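You operate a simulated robot arm through the tools that you are given. There is no shell and no other tool. Be economical: measure what you need, move in short steps, check, and stop when the job is done.

Carry out the task below with a simulated robot arm. There is one attempt and no reset: what you move stays moved.

TASK
Put the yellow cartridge from the wooden table on the white tile and the green cartridge on top of the grey stub core there.

It is judged by the outcome, as a careful person would: the job done as asked, and still so three seconds after it is handed in. It fails if anything else is knocked over, pushed out of place, dropped, spilled or broken.

THE ROBOT
A 7-joint arm with a two-finger parallel gripper, fixed in place. Base frame: the origin is at the foot of the arm, x ahead of it, y to its left, z up; the work surface is at about z = 0. Lengths are in m, angles in rad, forces in N, time in s.
With the tool pointing down near the work surface it reaches from about 0.24 to 0.62 m from the base axis. Its first joint turns from -1.152 to 1.152 rad. Payload 2.6 kg.
Tool frame: the origin (TCP) lies between the finger pads and is the grasp point; the fingertips stand 0.03 m ahead of it; z points along the fingers, y is the line along which they close. The gripper opens to 0.094 m. The fingers are 0.028 m wide and 0.01 m thick; the gripper's body (0.05 by 0.096 m) begins 0.055 m behind the TCP.
Orientation is that of the tool frame in the base frame, as a unit quaternion [w, x, y, z]. With the fingers straight down and closing along the base's y, the tool's x points along the base's -x, its y along +y and its z along -z.

THE INTERFACE
- The arm moves only by the tool drive_tool. Its argument "motion" is a list of rows, each a list of 3 entries, a list of its own where there are three numbers: the shift along the tool's x, y, z in m, then the turn, a rotation vector about the tool's x, y, z in rad, then the finger opening in m, from 0 to 0.094. In form: [[[tx, ty, tz], [wx, wy, wz], grip], ...]. A call has 1 to 8 rows; each row is the pose to reach, as a shift and turn from the pose commanded when the call began, along the tool's axes at that moment. A row lasts 0.2 s, in which the tool goes at most 0.05 m and 0.15 rad; a call with a longer step from one row to the next is refused whole, and so is a gripper value outside its range. A pose out of reach is approached as far as the arm can. The call stops where the force on the tool passes 40 N (or 10 N more than at its start, if that is more) or the arm is blocked; 0.2 s more then pass. The fingers move at their own pace (about 0.072 m/s each) and stop on an object; they squeeze with about 27 N. The grip force told is the motor's: it shows also when the fingers shut on nothing. Time passes only in rows, and 0.2 s behind the last, so rows that repeat a pose let the fingers close. It gives the time, the measured TCP pose, the force on the tool (base axes), the opening and the grip force at its end, in the units of the frame above (readings bear some noise).
- Cameras (640 x 400 px; columns grow to the right, rows downward): "scene" is fixed at [0.0222, 0.4196, 0.5773]; the picture's right is [-0.88, -0.47, 0.00], its down [-0.21, 0.39, -0.90] and it looks along [0.43, -0.79, -0.44] (base axes); focal length 342 px, centre (320, 200). "wrist" rides on the gripper at [-0.037, 0, -0.058] in the tool frame; the picture's right is [0.00, -1.00, 0.00], its down [0.97, 0.00, -0.24] and it looks along [0.24, 0.00, 0.97] (tool axes); focal length 218 px, centre (320, 200).
- get_image(camera): a new picture of that camera. No time passes.
- measure_at(camera, pixels): for up to 12 pixels [column, row] of the newest picture of that camera ("zoom" is the newest enlarged one), the place [x, y, z] in the base frame of the surface seen there, good to about 0.003 m. No time passes.
- enlarge(camera, box): a new picture of the part [left, top, right, bottom] of that camera's present view, enlarged. No time passes.
- sign_off(): hands the job in; it is judged then, once.

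Work in short steps. Measure before you move; look again where a grasp or a placing could have gone wrong, and mend it. You have 60 turns and 26 pictures in all, the two below and enlarged ones among them. Open the gripper and draw the arm clear of the work before you hand the job in, unless the task says otherwise; then end with one line.

The tools are called after "Emit:" as a command line: name --argument value ..., lists and objects as JSON in quotes. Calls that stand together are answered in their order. drive_tool: Moves the arm, as the interface text tells. Its arguments: {"type":"object","properties":{"motion":{"type":"array","items":{"type":"array"}}},"required":["motion"]} The other tools are called the same way: get_image (camera) takes a picture; measure_at (camera, pixels) gives the place of the surface under pixels of a picture; enlarge (camera, box) takes an enlarged picture of a part of a camera's view; sign_off () hands the job in.

At the start:

```text
t: 0.0
tcp_pos: [0.2839, -0.2226, 0.3638]
tool_rot: [0.0, 0.0, 1.0, -0.001]
wrist_force: [0.0, -0.7, -0.7]
width: 0.0939
finger_force: 0.0
```

scene: 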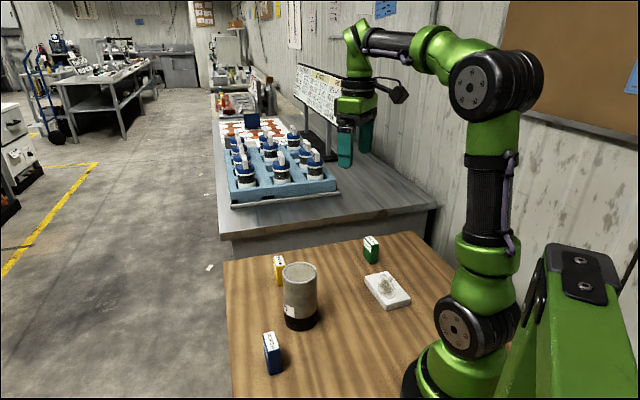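
wrist: 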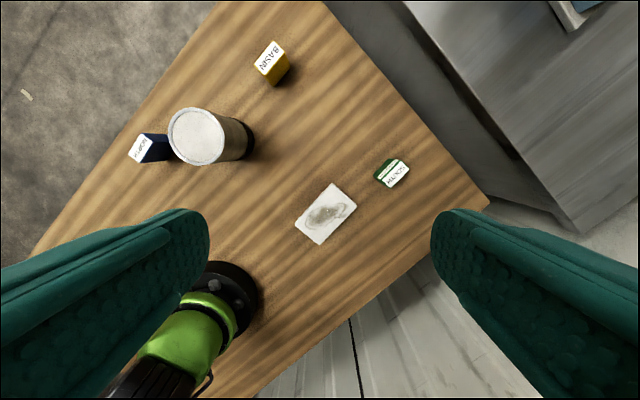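

The scene shows the yellow cartridge (279,268), green (371,249), the white tile (387,290) and the grey core (300,295). I enlarge both views for detail.

Emit:
enlarge --camera "scene" --box '[220, 220, 440, 390]'

Emit:
enlarge --camera "wrist" --box '[120, 20, 440, 260]'

Emit:
measure_at --camera "wrist" --pixels '[[270, 60], [391, 174], [197, 137], [170, 137], [223, 137], [197, 110], [197, 163], [326, 214], [332, 184], [296, 227], [357, 204], [321, 244]]'

Emit:
measure_at --camera "scene" --pixels '[[300, 268], [300, 264], [278, 257], [280, 270], [371, 238], [372, 250], [387, 290], [300, 320], [330, 350], [285, 268], [315, 268], [300, 276]]'

```text
2.35 times, centred on (330, 305) of scene
```

zoom: 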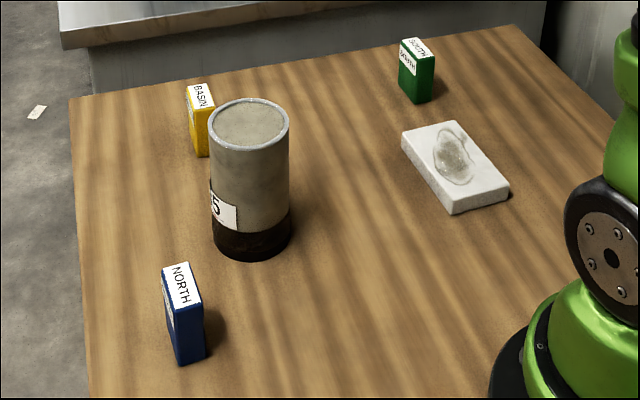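

```text
1.67 times, centred on (280, 140) of wrist
```

zoom: 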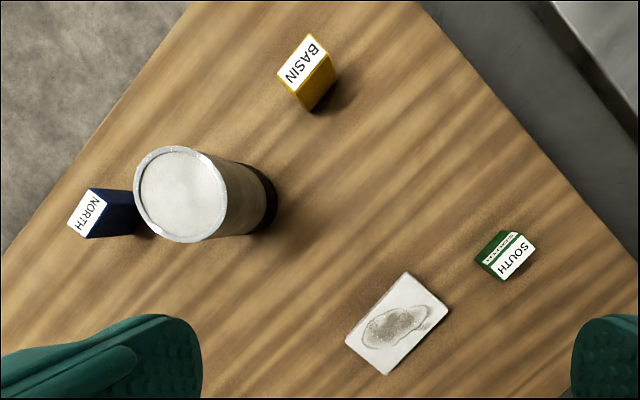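

```text
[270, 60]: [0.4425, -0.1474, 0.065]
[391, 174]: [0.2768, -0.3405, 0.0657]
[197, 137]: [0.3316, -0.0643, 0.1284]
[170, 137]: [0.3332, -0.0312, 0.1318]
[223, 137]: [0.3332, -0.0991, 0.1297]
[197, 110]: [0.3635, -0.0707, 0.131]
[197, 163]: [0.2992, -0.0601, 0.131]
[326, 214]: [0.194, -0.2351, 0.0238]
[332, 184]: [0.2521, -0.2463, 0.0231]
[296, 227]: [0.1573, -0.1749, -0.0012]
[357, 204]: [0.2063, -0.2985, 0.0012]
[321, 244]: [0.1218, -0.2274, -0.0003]
```

```text
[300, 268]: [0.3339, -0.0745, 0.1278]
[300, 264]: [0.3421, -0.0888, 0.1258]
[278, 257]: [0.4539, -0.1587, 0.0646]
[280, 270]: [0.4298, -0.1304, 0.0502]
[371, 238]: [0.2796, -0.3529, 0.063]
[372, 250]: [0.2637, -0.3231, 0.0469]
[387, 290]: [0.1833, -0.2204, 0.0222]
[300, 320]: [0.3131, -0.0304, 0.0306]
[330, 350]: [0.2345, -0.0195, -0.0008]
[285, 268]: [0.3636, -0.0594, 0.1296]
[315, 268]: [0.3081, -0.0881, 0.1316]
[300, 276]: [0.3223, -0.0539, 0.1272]
```

Core top is at about (0.331,-0.065), z 0.128. Now I measure the cartridges' top corners in the wrist zoom.

Emit:
measure_at --camera "zoom" --pixels '[[307, 37], [328, 54], [299, 88], [279, 74], [517, 234], [534, 247], [513, 277], [492, 263], [505, 246], [405, 276], [350, 341], [388, 371]]'

Emit:
enlarge --camera "wrist" --box '[350, 140, 430, 200]'

Emit:
enlarge --camera "scene" --box '[340, 220, 420, 320]'

```text
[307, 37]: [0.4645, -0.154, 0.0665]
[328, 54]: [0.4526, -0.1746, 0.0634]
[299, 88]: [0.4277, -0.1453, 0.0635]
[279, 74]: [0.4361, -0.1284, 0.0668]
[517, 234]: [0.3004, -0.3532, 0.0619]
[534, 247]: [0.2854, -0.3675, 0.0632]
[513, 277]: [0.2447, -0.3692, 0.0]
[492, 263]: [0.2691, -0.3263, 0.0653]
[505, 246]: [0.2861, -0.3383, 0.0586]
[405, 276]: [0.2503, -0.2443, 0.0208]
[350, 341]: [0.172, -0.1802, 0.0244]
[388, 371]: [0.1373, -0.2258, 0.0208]
```

```text
6.67 times, centred on (390, 170) of wrist
```

zoom: 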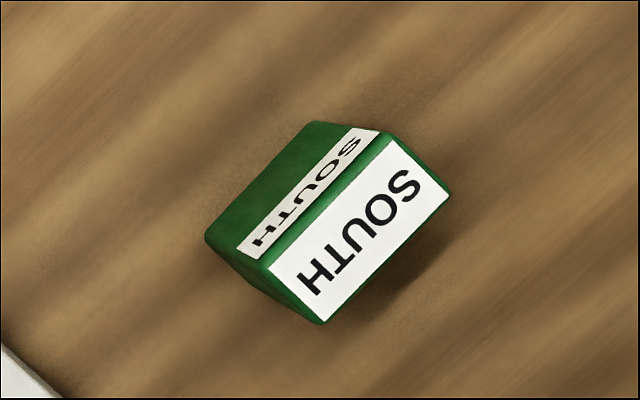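

```text
4.00 times, centred on (380, 270) of scene
```

zoom: 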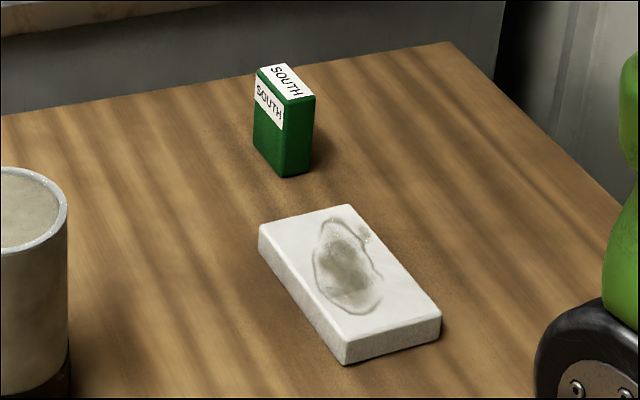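

Yellow is about 0.022 × 0.04 × 0.065, centred at (0.445,-0.150), long side near -45°. Green is the same size at (0.276,-0.347). I move above yellow, turning the tool 0.785 so the fingers close across the short side.

Emit:
drive_tool --motion '[[[-0.027, 0.012, 0.026], [0, 0, 0.131], 0.08], [[-0.054, 0.024, 0.052], [0, 0, 0.262], 0.07], [[-0.081, 0.036, 0.078], [0, 0, 0.393], 0.06], [[-0.108, 0.048, 0.104], [0, 0, 0.523], 0.06], [[-0.135, 0.06, 0.13], [0, 0, 0.654], 0.06], [[-0.161, 0.072, 0.16], [0, 0, 0.785], 0.06], [[-0.161, 0.072, 0.16], [0, 0, 0.785], 0.06]]'

Emit:
get_image --camera "wrist"

```text
t: 1.6
tcp_pos: [0.4464, -0.1518, 0.2052]
tool_rot: [0.001, 0.384, 0.924, 0.0]
wrist_force: [-0.4, 0.5, 0.9]
width: 0.0601
finger_force: 0.1
```

```text
19 pictures are left
```

wrist: 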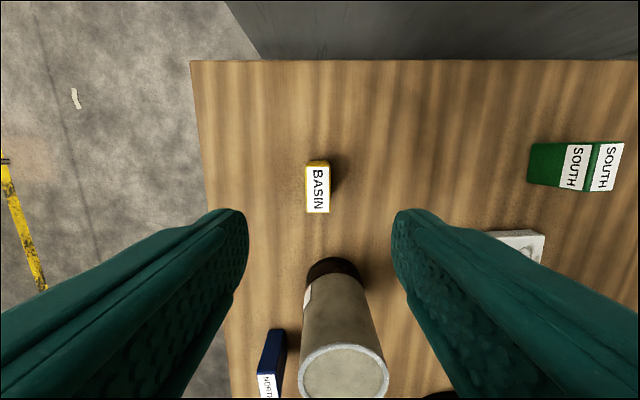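

Yellow's top (318,188) sits right where the TCP projects (320,187), and its edges are parallel to the fingers. I go down 0.162 and close.

Emit:
drive_tool --motion '[[[0, 0.001, 0.04], [0, 0, 0], 0.06], [[0, 0.001, 0.08], [0, 0, 0], 0.06], [[0, 0.001, 0.12], [0, 0, 0], 0.06], [[0, 0.001, 0.145], [0, 0, 0], 0.06], [[0, 0.001, 0.16], [0, 0, 0], 0.06], [[0, 0.001, 0.16], [0, 0, 0], 0.06]]'

Emit:
drive_tool --motion '[[[0, 0, 0], [0, 0, 0], 0.03], [[0, 0, 0], [0, 0, 0], 0.01], [[0, 0, 0], [0, 0, 0], 0.01], [[0, 0, 0], [0, 0, 0], 0.01]]'

```text
t: 3.0
tcp_pos: [0.4452, -0.1499, 0.0433]
tool_rot: [0.0, 0.383, 0.924, 0.0]
wrist_force: [0.0, 0.3, -0.1]
width: 0.0601
finger_force: 0.0
```

```text
t: 4.0
tcp_pos: [0.4461, -0.1488, 0.0444]
tool_rot: [0.0, 0.383, 0.924, 0.0]
wrist_force: [0.0, 0.4, -0.5]
width: 0.0277
finger_force: 26.9
```

Gripped at width 0.0277 with 26.9 N. I lift it and then move over the tile centre, measured at (0.194,-0.235).

Emit:
drive_tool --motion '[[[0, 0, -0.02], [0, 0, 0], 0.01], [[0, 0, -0.06], [0, 0, 0], 0.01], [[0, 0, -0.1], [0, 0, 0], 0.01], [[0, 0, -0.14], [0, 0, 0], 0.01], [[0, 0, -0.14], [0, 0, 0], 0.01]]'

Emit:
drive_tool --motion '[[[0.019, -0.039, 0], [0, 0, -0.02], 0.01], [[0.039, -0.079, 0], [0, 0, -0.04], 0.01], [[0.058, -0.119, 0], [0, 0, -0.06], 0.01], [[0.078, -0.159, 0], [0, 0, -0.08], 0.01], [[0.098, -0.199, 0], [0, 0, -0.1], 0.01], [[0.117, -0.239, 0], [0, 0, -0.1], 0.01], [[0.117, -0.239, 0], [0, 0, -0.1], 0.01]]'

Emit:
get_image --camera "wrist"

Emit:
get_image --camera "scene"

```text
t: 5.2
tcp_pos: [0.4454, -0.1516, 0.1833]
tool_rot: [0.0, 0.383, 0.924, -0.001]
wrist_force: [0.3, -0.6, -1.4]
width: 0.0275
finger_force: 26.4
```

```text
t: 6.8
tcp_pos: [0.1938, -0.2372, 0.1849]
tool_rot: [0.0, 0.336, 0.942, 0.0]
wrist_force: [0.2, -0.1, -0.3]
width: 0.028
finger_force: 26.3
```

```text
18 pictures are left
```

wrist: 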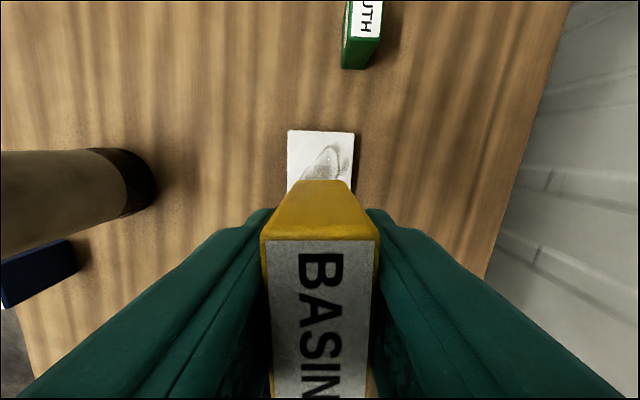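

```text
17 pictures are left
```

scene: 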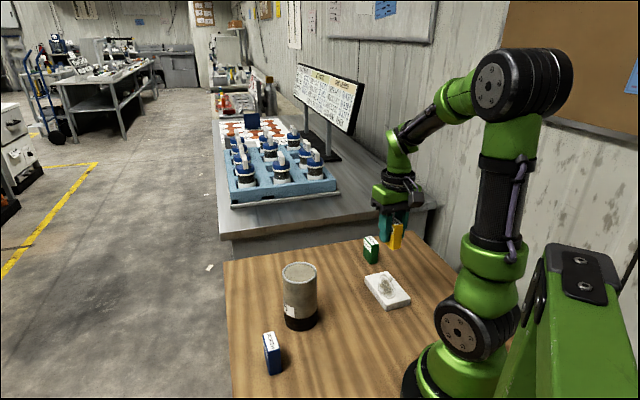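

The cartridge is held straight and the tile is centred below it at column 320. I descend close to the tile top (z≈0.0225), then check the force.

Emit:
drive_tool --motion '[[[0, 0, 0.04], [0, 0, 0], 0.01], [[0, 0, 0.08], [0, 0, 0], 0.01], [[0, 0, 0.105], [0, 0, 0], 0.01], [[0, 0, 0.111], [0, 0, 0], 0.01], [[0, 0, 0.114], [0, 0, 0], 0.01], [[0, 0, 0.114], [0, 0, 0], 0.01]]'

Emit:
enlarge --camera "scene" --box '[340, 220, 440, 320]'

```text
t: 8.2
tcp_pos: [0.1937, -0.2354, 0.07]
tool_rot: [0.001, 0.335, 0.942, 0.0]
wrist_force: [-0.2, 0.3, -0.1]
width: 0.0276
finger_force: 27.4
```

```text
4.00 times, centred on (390, 270) of scene
```

zoom: 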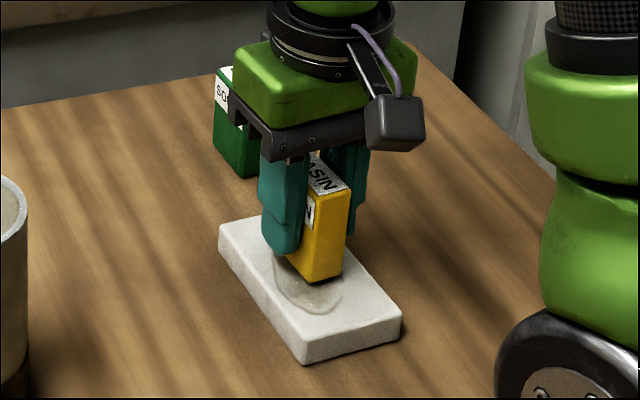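

No contact yet and it is just above the tile. I lower it in millimetre steps and watch the force.

Emit:
drive_tool --motion '[[[0, 0, 0.001], [0, 0, 0], 0.01], [[0, 0, 0.002], [0, 0, 0], 0.01], [[0, 0, 0.003], [0, 0, 0], 0.01]]'

```text
t: 9.0
tcp_pos: [0.1939, -0.2355, 0.0656]
tool_rot: [0.0, 0.337, 0.942, 0.0]
wrist_force: [0.9, -0.2, -0.4]
width: 0.0278
finger_force: 26.9
```

Emit:
drive_tool --motion '[[[0, 0, 0.001], [0, 0, 0], 0.01], [[0, 0, 0.002], [0, 0, 0], 0.01]]'

Emit:
enlarge --camera "scene" --box '[360, 250, 420, 310]'

```text
t: 9.6
tcp_pos: [0.1949, -0.2358, 0.0649]
tool_rot: [0.001, 0.336, 0.942, 0.0]
wrist_force: [-4.7, 2.4, 16.2]
width: 0.0275
finger_force: 27.1
```

```text
6.67 times, centred on (390, 280) of scene
```

zoom: 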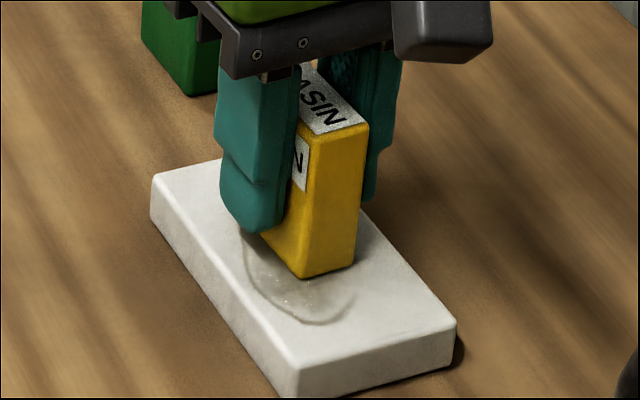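

Contact is made (16 N) and the cartridge rests on the tile. I ease up by 1 mm, open the fingers and pull straight up.

Emit:
drive_tool --motion '[[[0, 0, -0.001], [0, 0, 0], 0.01], [[0, 0, -0.001], [0, 0, 0], 0.035], [[0, 0, -0.001], [0, 0, 0], 0.05], [[0, 0, -0.001], [0, 0, 0], 0.05], [[0, 0, -0.001], [0, 0, 0], 0.05]]'

Emit:
drive_tool --motion '[[[0, 0, -0.02], [0, 0, 0], 0.05], [[0, 0, -0.06], [0, 0, 0], 0.05], [[0, 0, -0.1], [0, 0, 0], 0.05], [[0, 0, -0.13], [0, 0, 0], 0.05], [[0, 0, -0.13], [0, 0, 0], 0.05]]'

Emit:
get_image --camera "wrist"

Emit:
enlarge --camera "scene" --box '[340, 220, 440, 320]'

```text
t: 10.8
tcp_pos: [0.1941, -0.2366, 0.0661]
tool_rot: [0.0, 0.336, 0.942, 0.001]
wrist_force: [0.1, 0.0, -0.2]
width: 0.05
finger_force: 0.1
```

```text
t: 12.0
tcp_pos: [0.1938, -0.2355, 0.1953]
tool_rot: [0.001, 0.336, 0.942, 0.0]
wrist_force: [-0.6, -0.7, 0.7]
width: 0.0503
finger_force: 0.1
```

```text
14 pictures are left
```

wrist: 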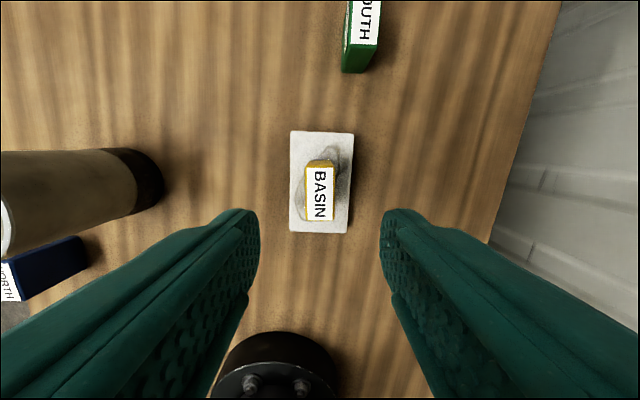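

```text
4.00 times, centred on (390, 270) of scene
```

zoom: 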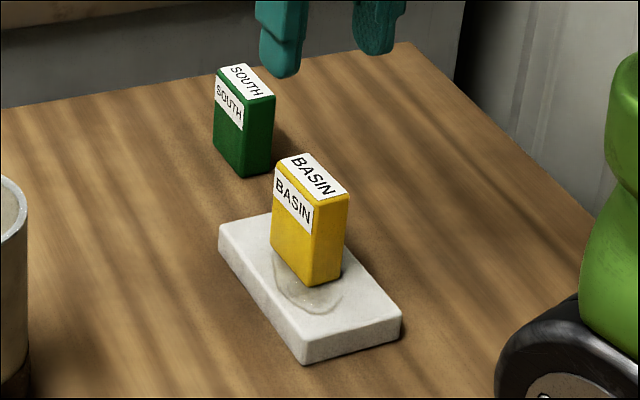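

Yellow stands upright on the tile. Next I go above green at about (0.276,-0.347).

Emit:
drive_tool --motion '[[[-0.033, -0.008, 0], [0, 0, 0], 0.06], [[-0.067, -0.017, 0], [0, 0, 0], 0.06], [[-0.1, -0.026, 0], [0, 0, 0], 0.06], [[-0.1336, -0.034, 0], [0, 0, 0], 0.06], [[-0.1336, -0.034, 0], [0, 0, 0], 0.06]]'

Emit:
get_image --camera "wrist"

```text
t: 13.2
tcp_pos: [0.2776, -0.3471, 0.1952]
tool_rot: [0.0, 0.337, 0.942, 0.0]
wrist_force: [0.4, -0.6, 0.1]
width: 0.0601
finger_force: 0.1
```

```text
12 pictures are left
```

wrist: 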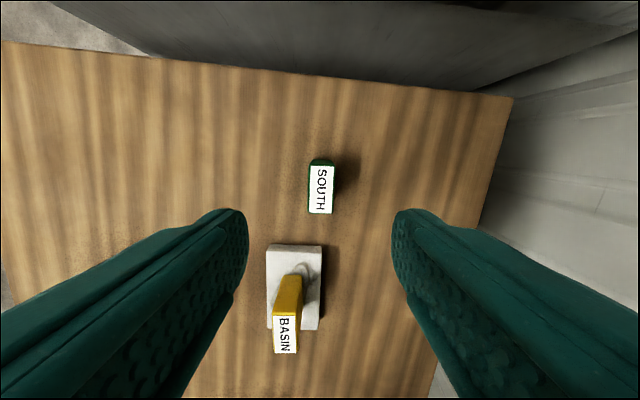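

Green's top is centred at (321,189) and aligned with the fingers. I descend 0.152 and close.

Emit:
drive_tool --motion '[[[0, 0, 0.04], [0, 0, 0], 0.06], [[0, 0, 0.08], [0, 0, 0], 0.06], [[0, 0, 0.12], [0, 0, 0], 0.06], [[0, 0, 0.14], [0, 0, 0], 0.06], [[0, 0, 0.152], [0, 0, 0], 0.06], [[0, 0, 0.152], [0, 0, 0], 0.06]]'

Emit:
drive_tool --motion '[[[0, 0, 0], [0, 0, 0], 0.03], [[0, 0, 0], [0, 0, 0], 0.01], [[0, 0, 0], [0, 0, 0], 0.01], [[0, 0, 0], [0, 0, 0], 0.01]]'

Emit:
drive_tool --motion '[[[0, 0, -0.02], [0, 0, 0], 0.01], [[0, 0, -0.06], [0, 0, 0], 0.01], [[0, 0, -0.1], [0, 0, 0], 0.01], [[0, 0, -0.14], [0, 0, 0], 0.01], [[0, 0, -0.18], [0, 0, 0], 0.01], [[0, 0, -0.2], [0, 0, 0], 0.01], [[0, 0, -0.2], [0, 0, 0], 0.01]]'

```text
t: 14.6
tcp_pos: [0.2755, -0.347, 0.0424]
tool_rot: [0.0, 0.336, 0.942, 0.0]
wrist_force: [0.4, 0.0, 0.2]
width: 0.06
finger_force: 0.1
```

```text
t: 15.6
tcp_pos: [0.276, -0.3476, 0.0429]
tool_rot: [-0.001, 0.337, 0.942, -0.001]
wrist_force: [0.0, 1.3, 0.1]
width: 0.0277
finger_force: 26.6
```

```text
t: 17.2
tcp_pos: [0.2745, -0.3456, 0.2441]
tool_rot: [0.0, 0.336, 0.942, -0.001]
wrist_force: [-0.9, -0.1, -0.2]
width: 0.0278
finger_force: 27.6
```

Green is held. I carry it at z≈0.244, with its bottom near 0.20, to above the core centre (0.332,-0.066).

Emit:
drive_tool --motion '[[[0.019, 0.036, 0], [0, 0, 0], 0.01], [[0.038, 0.072, 0], [0, 0, 0], 0.01], [[0.057, 0.108, 0], [0, 0, 0], 0.01], [[0.077, 0.145, 0], [0, 0, 0], 0.01], [[0.096, 0.181, 0], [0, 0, 0], 0.01], [[0.115, 0.217, 0], [0, 0, 0], 0.01], [[0.134, 0.253, 0], [0, 0, 0], 0.01], [[0.134, 0.253, 0], [0, 0, 0], 0.01]]'

Emit:
get_image --camera "wrist"

Emit:
enlarge --camera "scene" --box '[240, 150, 400, 350]'

```text
t: 19.0
tcp_pos: [0.3336, -0.066, 0.2432]
tool_rot: [-0.001, 0.336, 0.942, -0.001]
wrist_force: [-0.4, 0.5, -0.3]
width: 0.0274
finger_force: 27.0
```

```text
11 pictures are left
```

wrist: 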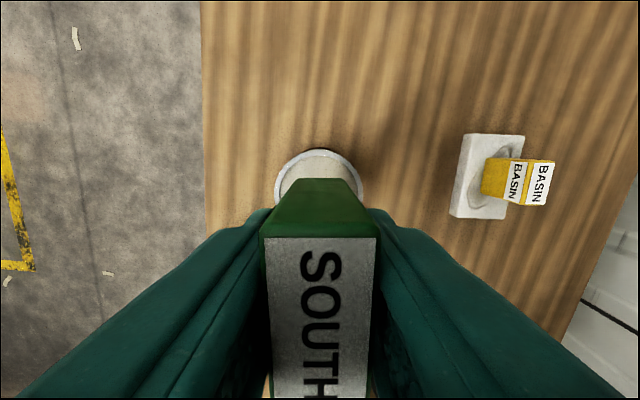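

```text
2.00 times, centred on (320, 250) of scene
```

zoom: 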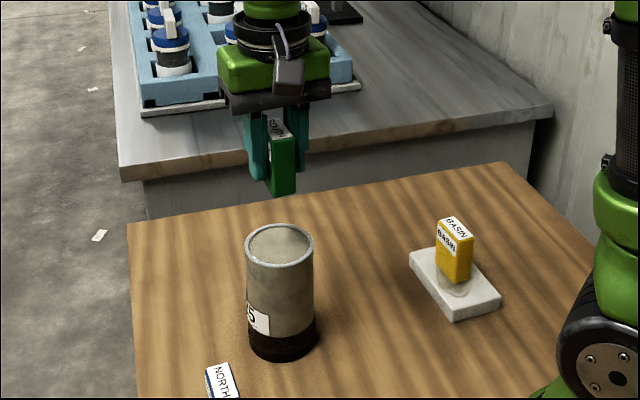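

The core rim (columns 275–363, top edge row 149) matches a centred projection. I lower to just above the top, then step down to contact.

Emit:
drive_tool --motion '[[[0, 0, 0.03], [0, 0, 0], 0.01], [[0, 0, 0.055], [0, 0, 0], 0.01], [[0, 0, 0.063], [0, 0, 0], 0.01], [[0, 0, 0.067], [0, 0, 0], 0.01], [[0, 0, 0.067], [0, 0, 0], 0.01]]'

Emit:
enlarge --camera "scene" --box '[260, 210, 340, 290]'

```text
t: 20.2
tcp_pos: [0.3326, -0.0665, 0.1769]
tool_rot: [0.0, 0.337, 0.942, 0.0]
wrist_force: [0.3, -0.1, -0.4]
width: 0.0277
finger_force: 26.8
```

```text
5.00 times, centred on (300, 250) of scene
```

zoom: 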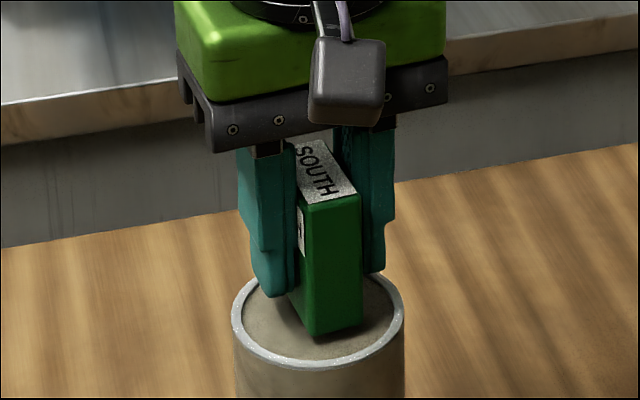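

It is well centred inside the rim with a small gap left. I step down gently.

Emit:
drive_tool --motion '[[[0, 0, 0.0015], [0, 0, 0], 0.01], [[0, 0, 0.003], [0, 0, 0], 0.01], [[0, 0, 0.0045], [0, 0, 0], 0.01]]'

```text
t: 21.0
tcp_pos: [0.3341, -0.0658, 0.1719]
tool_rot: [0.002, 0.336, 0.942, 0.001]
wrist_force: [-5.2, -0.1, 20.2]
width: 0.0278
finger_force: 26.9
```

Contact is made (20 N). I ease back 1 mm, open and rise straight up.

Emit:
drive_tool --motion '[[[0, 0, -0.001], [0, 0, 0], 0.01], [[0, 0, -0.001], [0, 0, 0], 0.035], [[0, 0, -0.001], [0, 0, 0], 0.05], [[0, 0, -0.001], [0, 0, 0], 0.05], [[0, 0, -0.001], [0, 0, 0], 0.05]]'

Emit:
drive_tool --motion '[[[0, 0, -0.02], [0, 0, 0], 0.05], [[0, 0, -0.06], [0, 0, 0], 0.05], [[0, 0, -0.1], [0, 0, 0], 0.05], [[0, 0, -0.13], [0, 0, 0], 0.05], [[0, 0, -0.13], [0, 0, 0], 0.05]]'

Emit:
enlarge --camera "scene" --box '[220, 200, 440, 390]'

Emit:
enlarge --camera "scene" --box '[260, 210, 340, 290]'

```text
t: 22.2
tcp_pos: [0.3335, -0.0659, 0.1718]
tool_rot: [0.0, 0.336, 0.942, -0.001]
wrist_force: [-0.4, -0.5, -0.3]
width: 0.05
finger_force: 0.1
```

```text
t: 23.4
tcp_pos: [0.3339, -0.0677, 0.3032]
tool_rot: [0.0, 0.336, 0.942, 0.0]
wrist_force: [0.1, 0.7, -0.7]
width: 0.0499
finger_force: 0.1
```

```text
2.11 times, centred on (330, 295) of scene
```

zoom: 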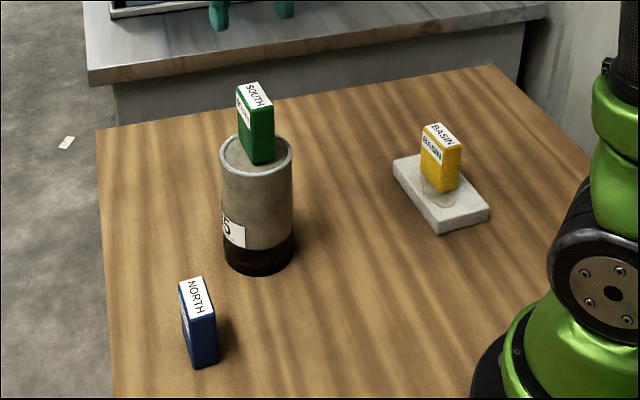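

```text
5.00 times, centred on (300, 250) of scene
```

zoom: 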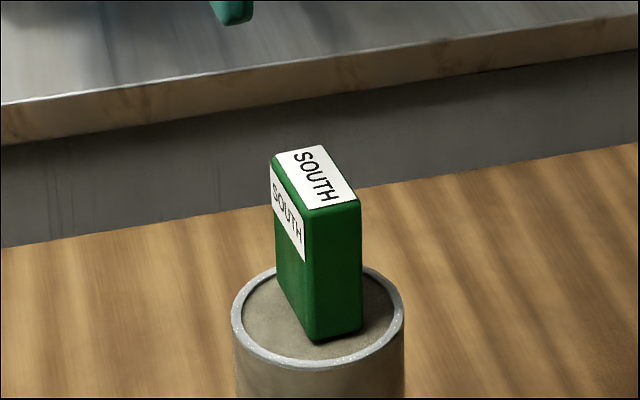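

Both cartridges stand upright, and the core and the blue cartridge are where they were. I draw the arm aside at height and check once more.

Emit:
drive_tool --motion '[[[-0.02, -0.03, -0.015], [0, 0, 0], 0.05], [[-0.04, -0.06, -0.03], [0, 0, 0], 0.05], [[-0.05, -0.1, -0.04], [0, 0, 0], 0.05], [[-0.06, -0.14, -0.05], [0, 0, 0], 0.05], [[-0.06, -0.14, -0.05], [0, 0, 0], 0.05]]'

Emit:
get_image --camera "scene"

```text
t: 24.6
tcp_pos: [0.2914, -0.2124, 0.3515]
tool_rot: [0.001, 0.336, 0.942, 0.0]
wrist_force: [0.1, -0.2, -0.5]
width: 0.0501
finger_force: 0.1
```

```text
6 pictures are left
```

scene: 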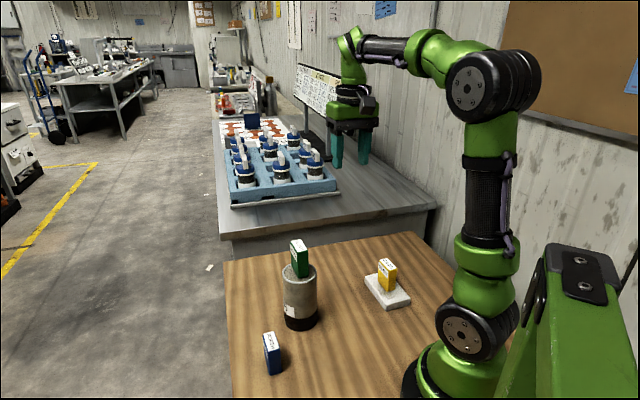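

The picture shows yellow on the tile, green on the core, and the arm clear with the gripper open. I hand it in.

Emit:
sign_off

```text
The job is handed in.
```

The yellow cartridge stands on the white tile and the green one stands on top of the grey stub core; nothing else was moved.
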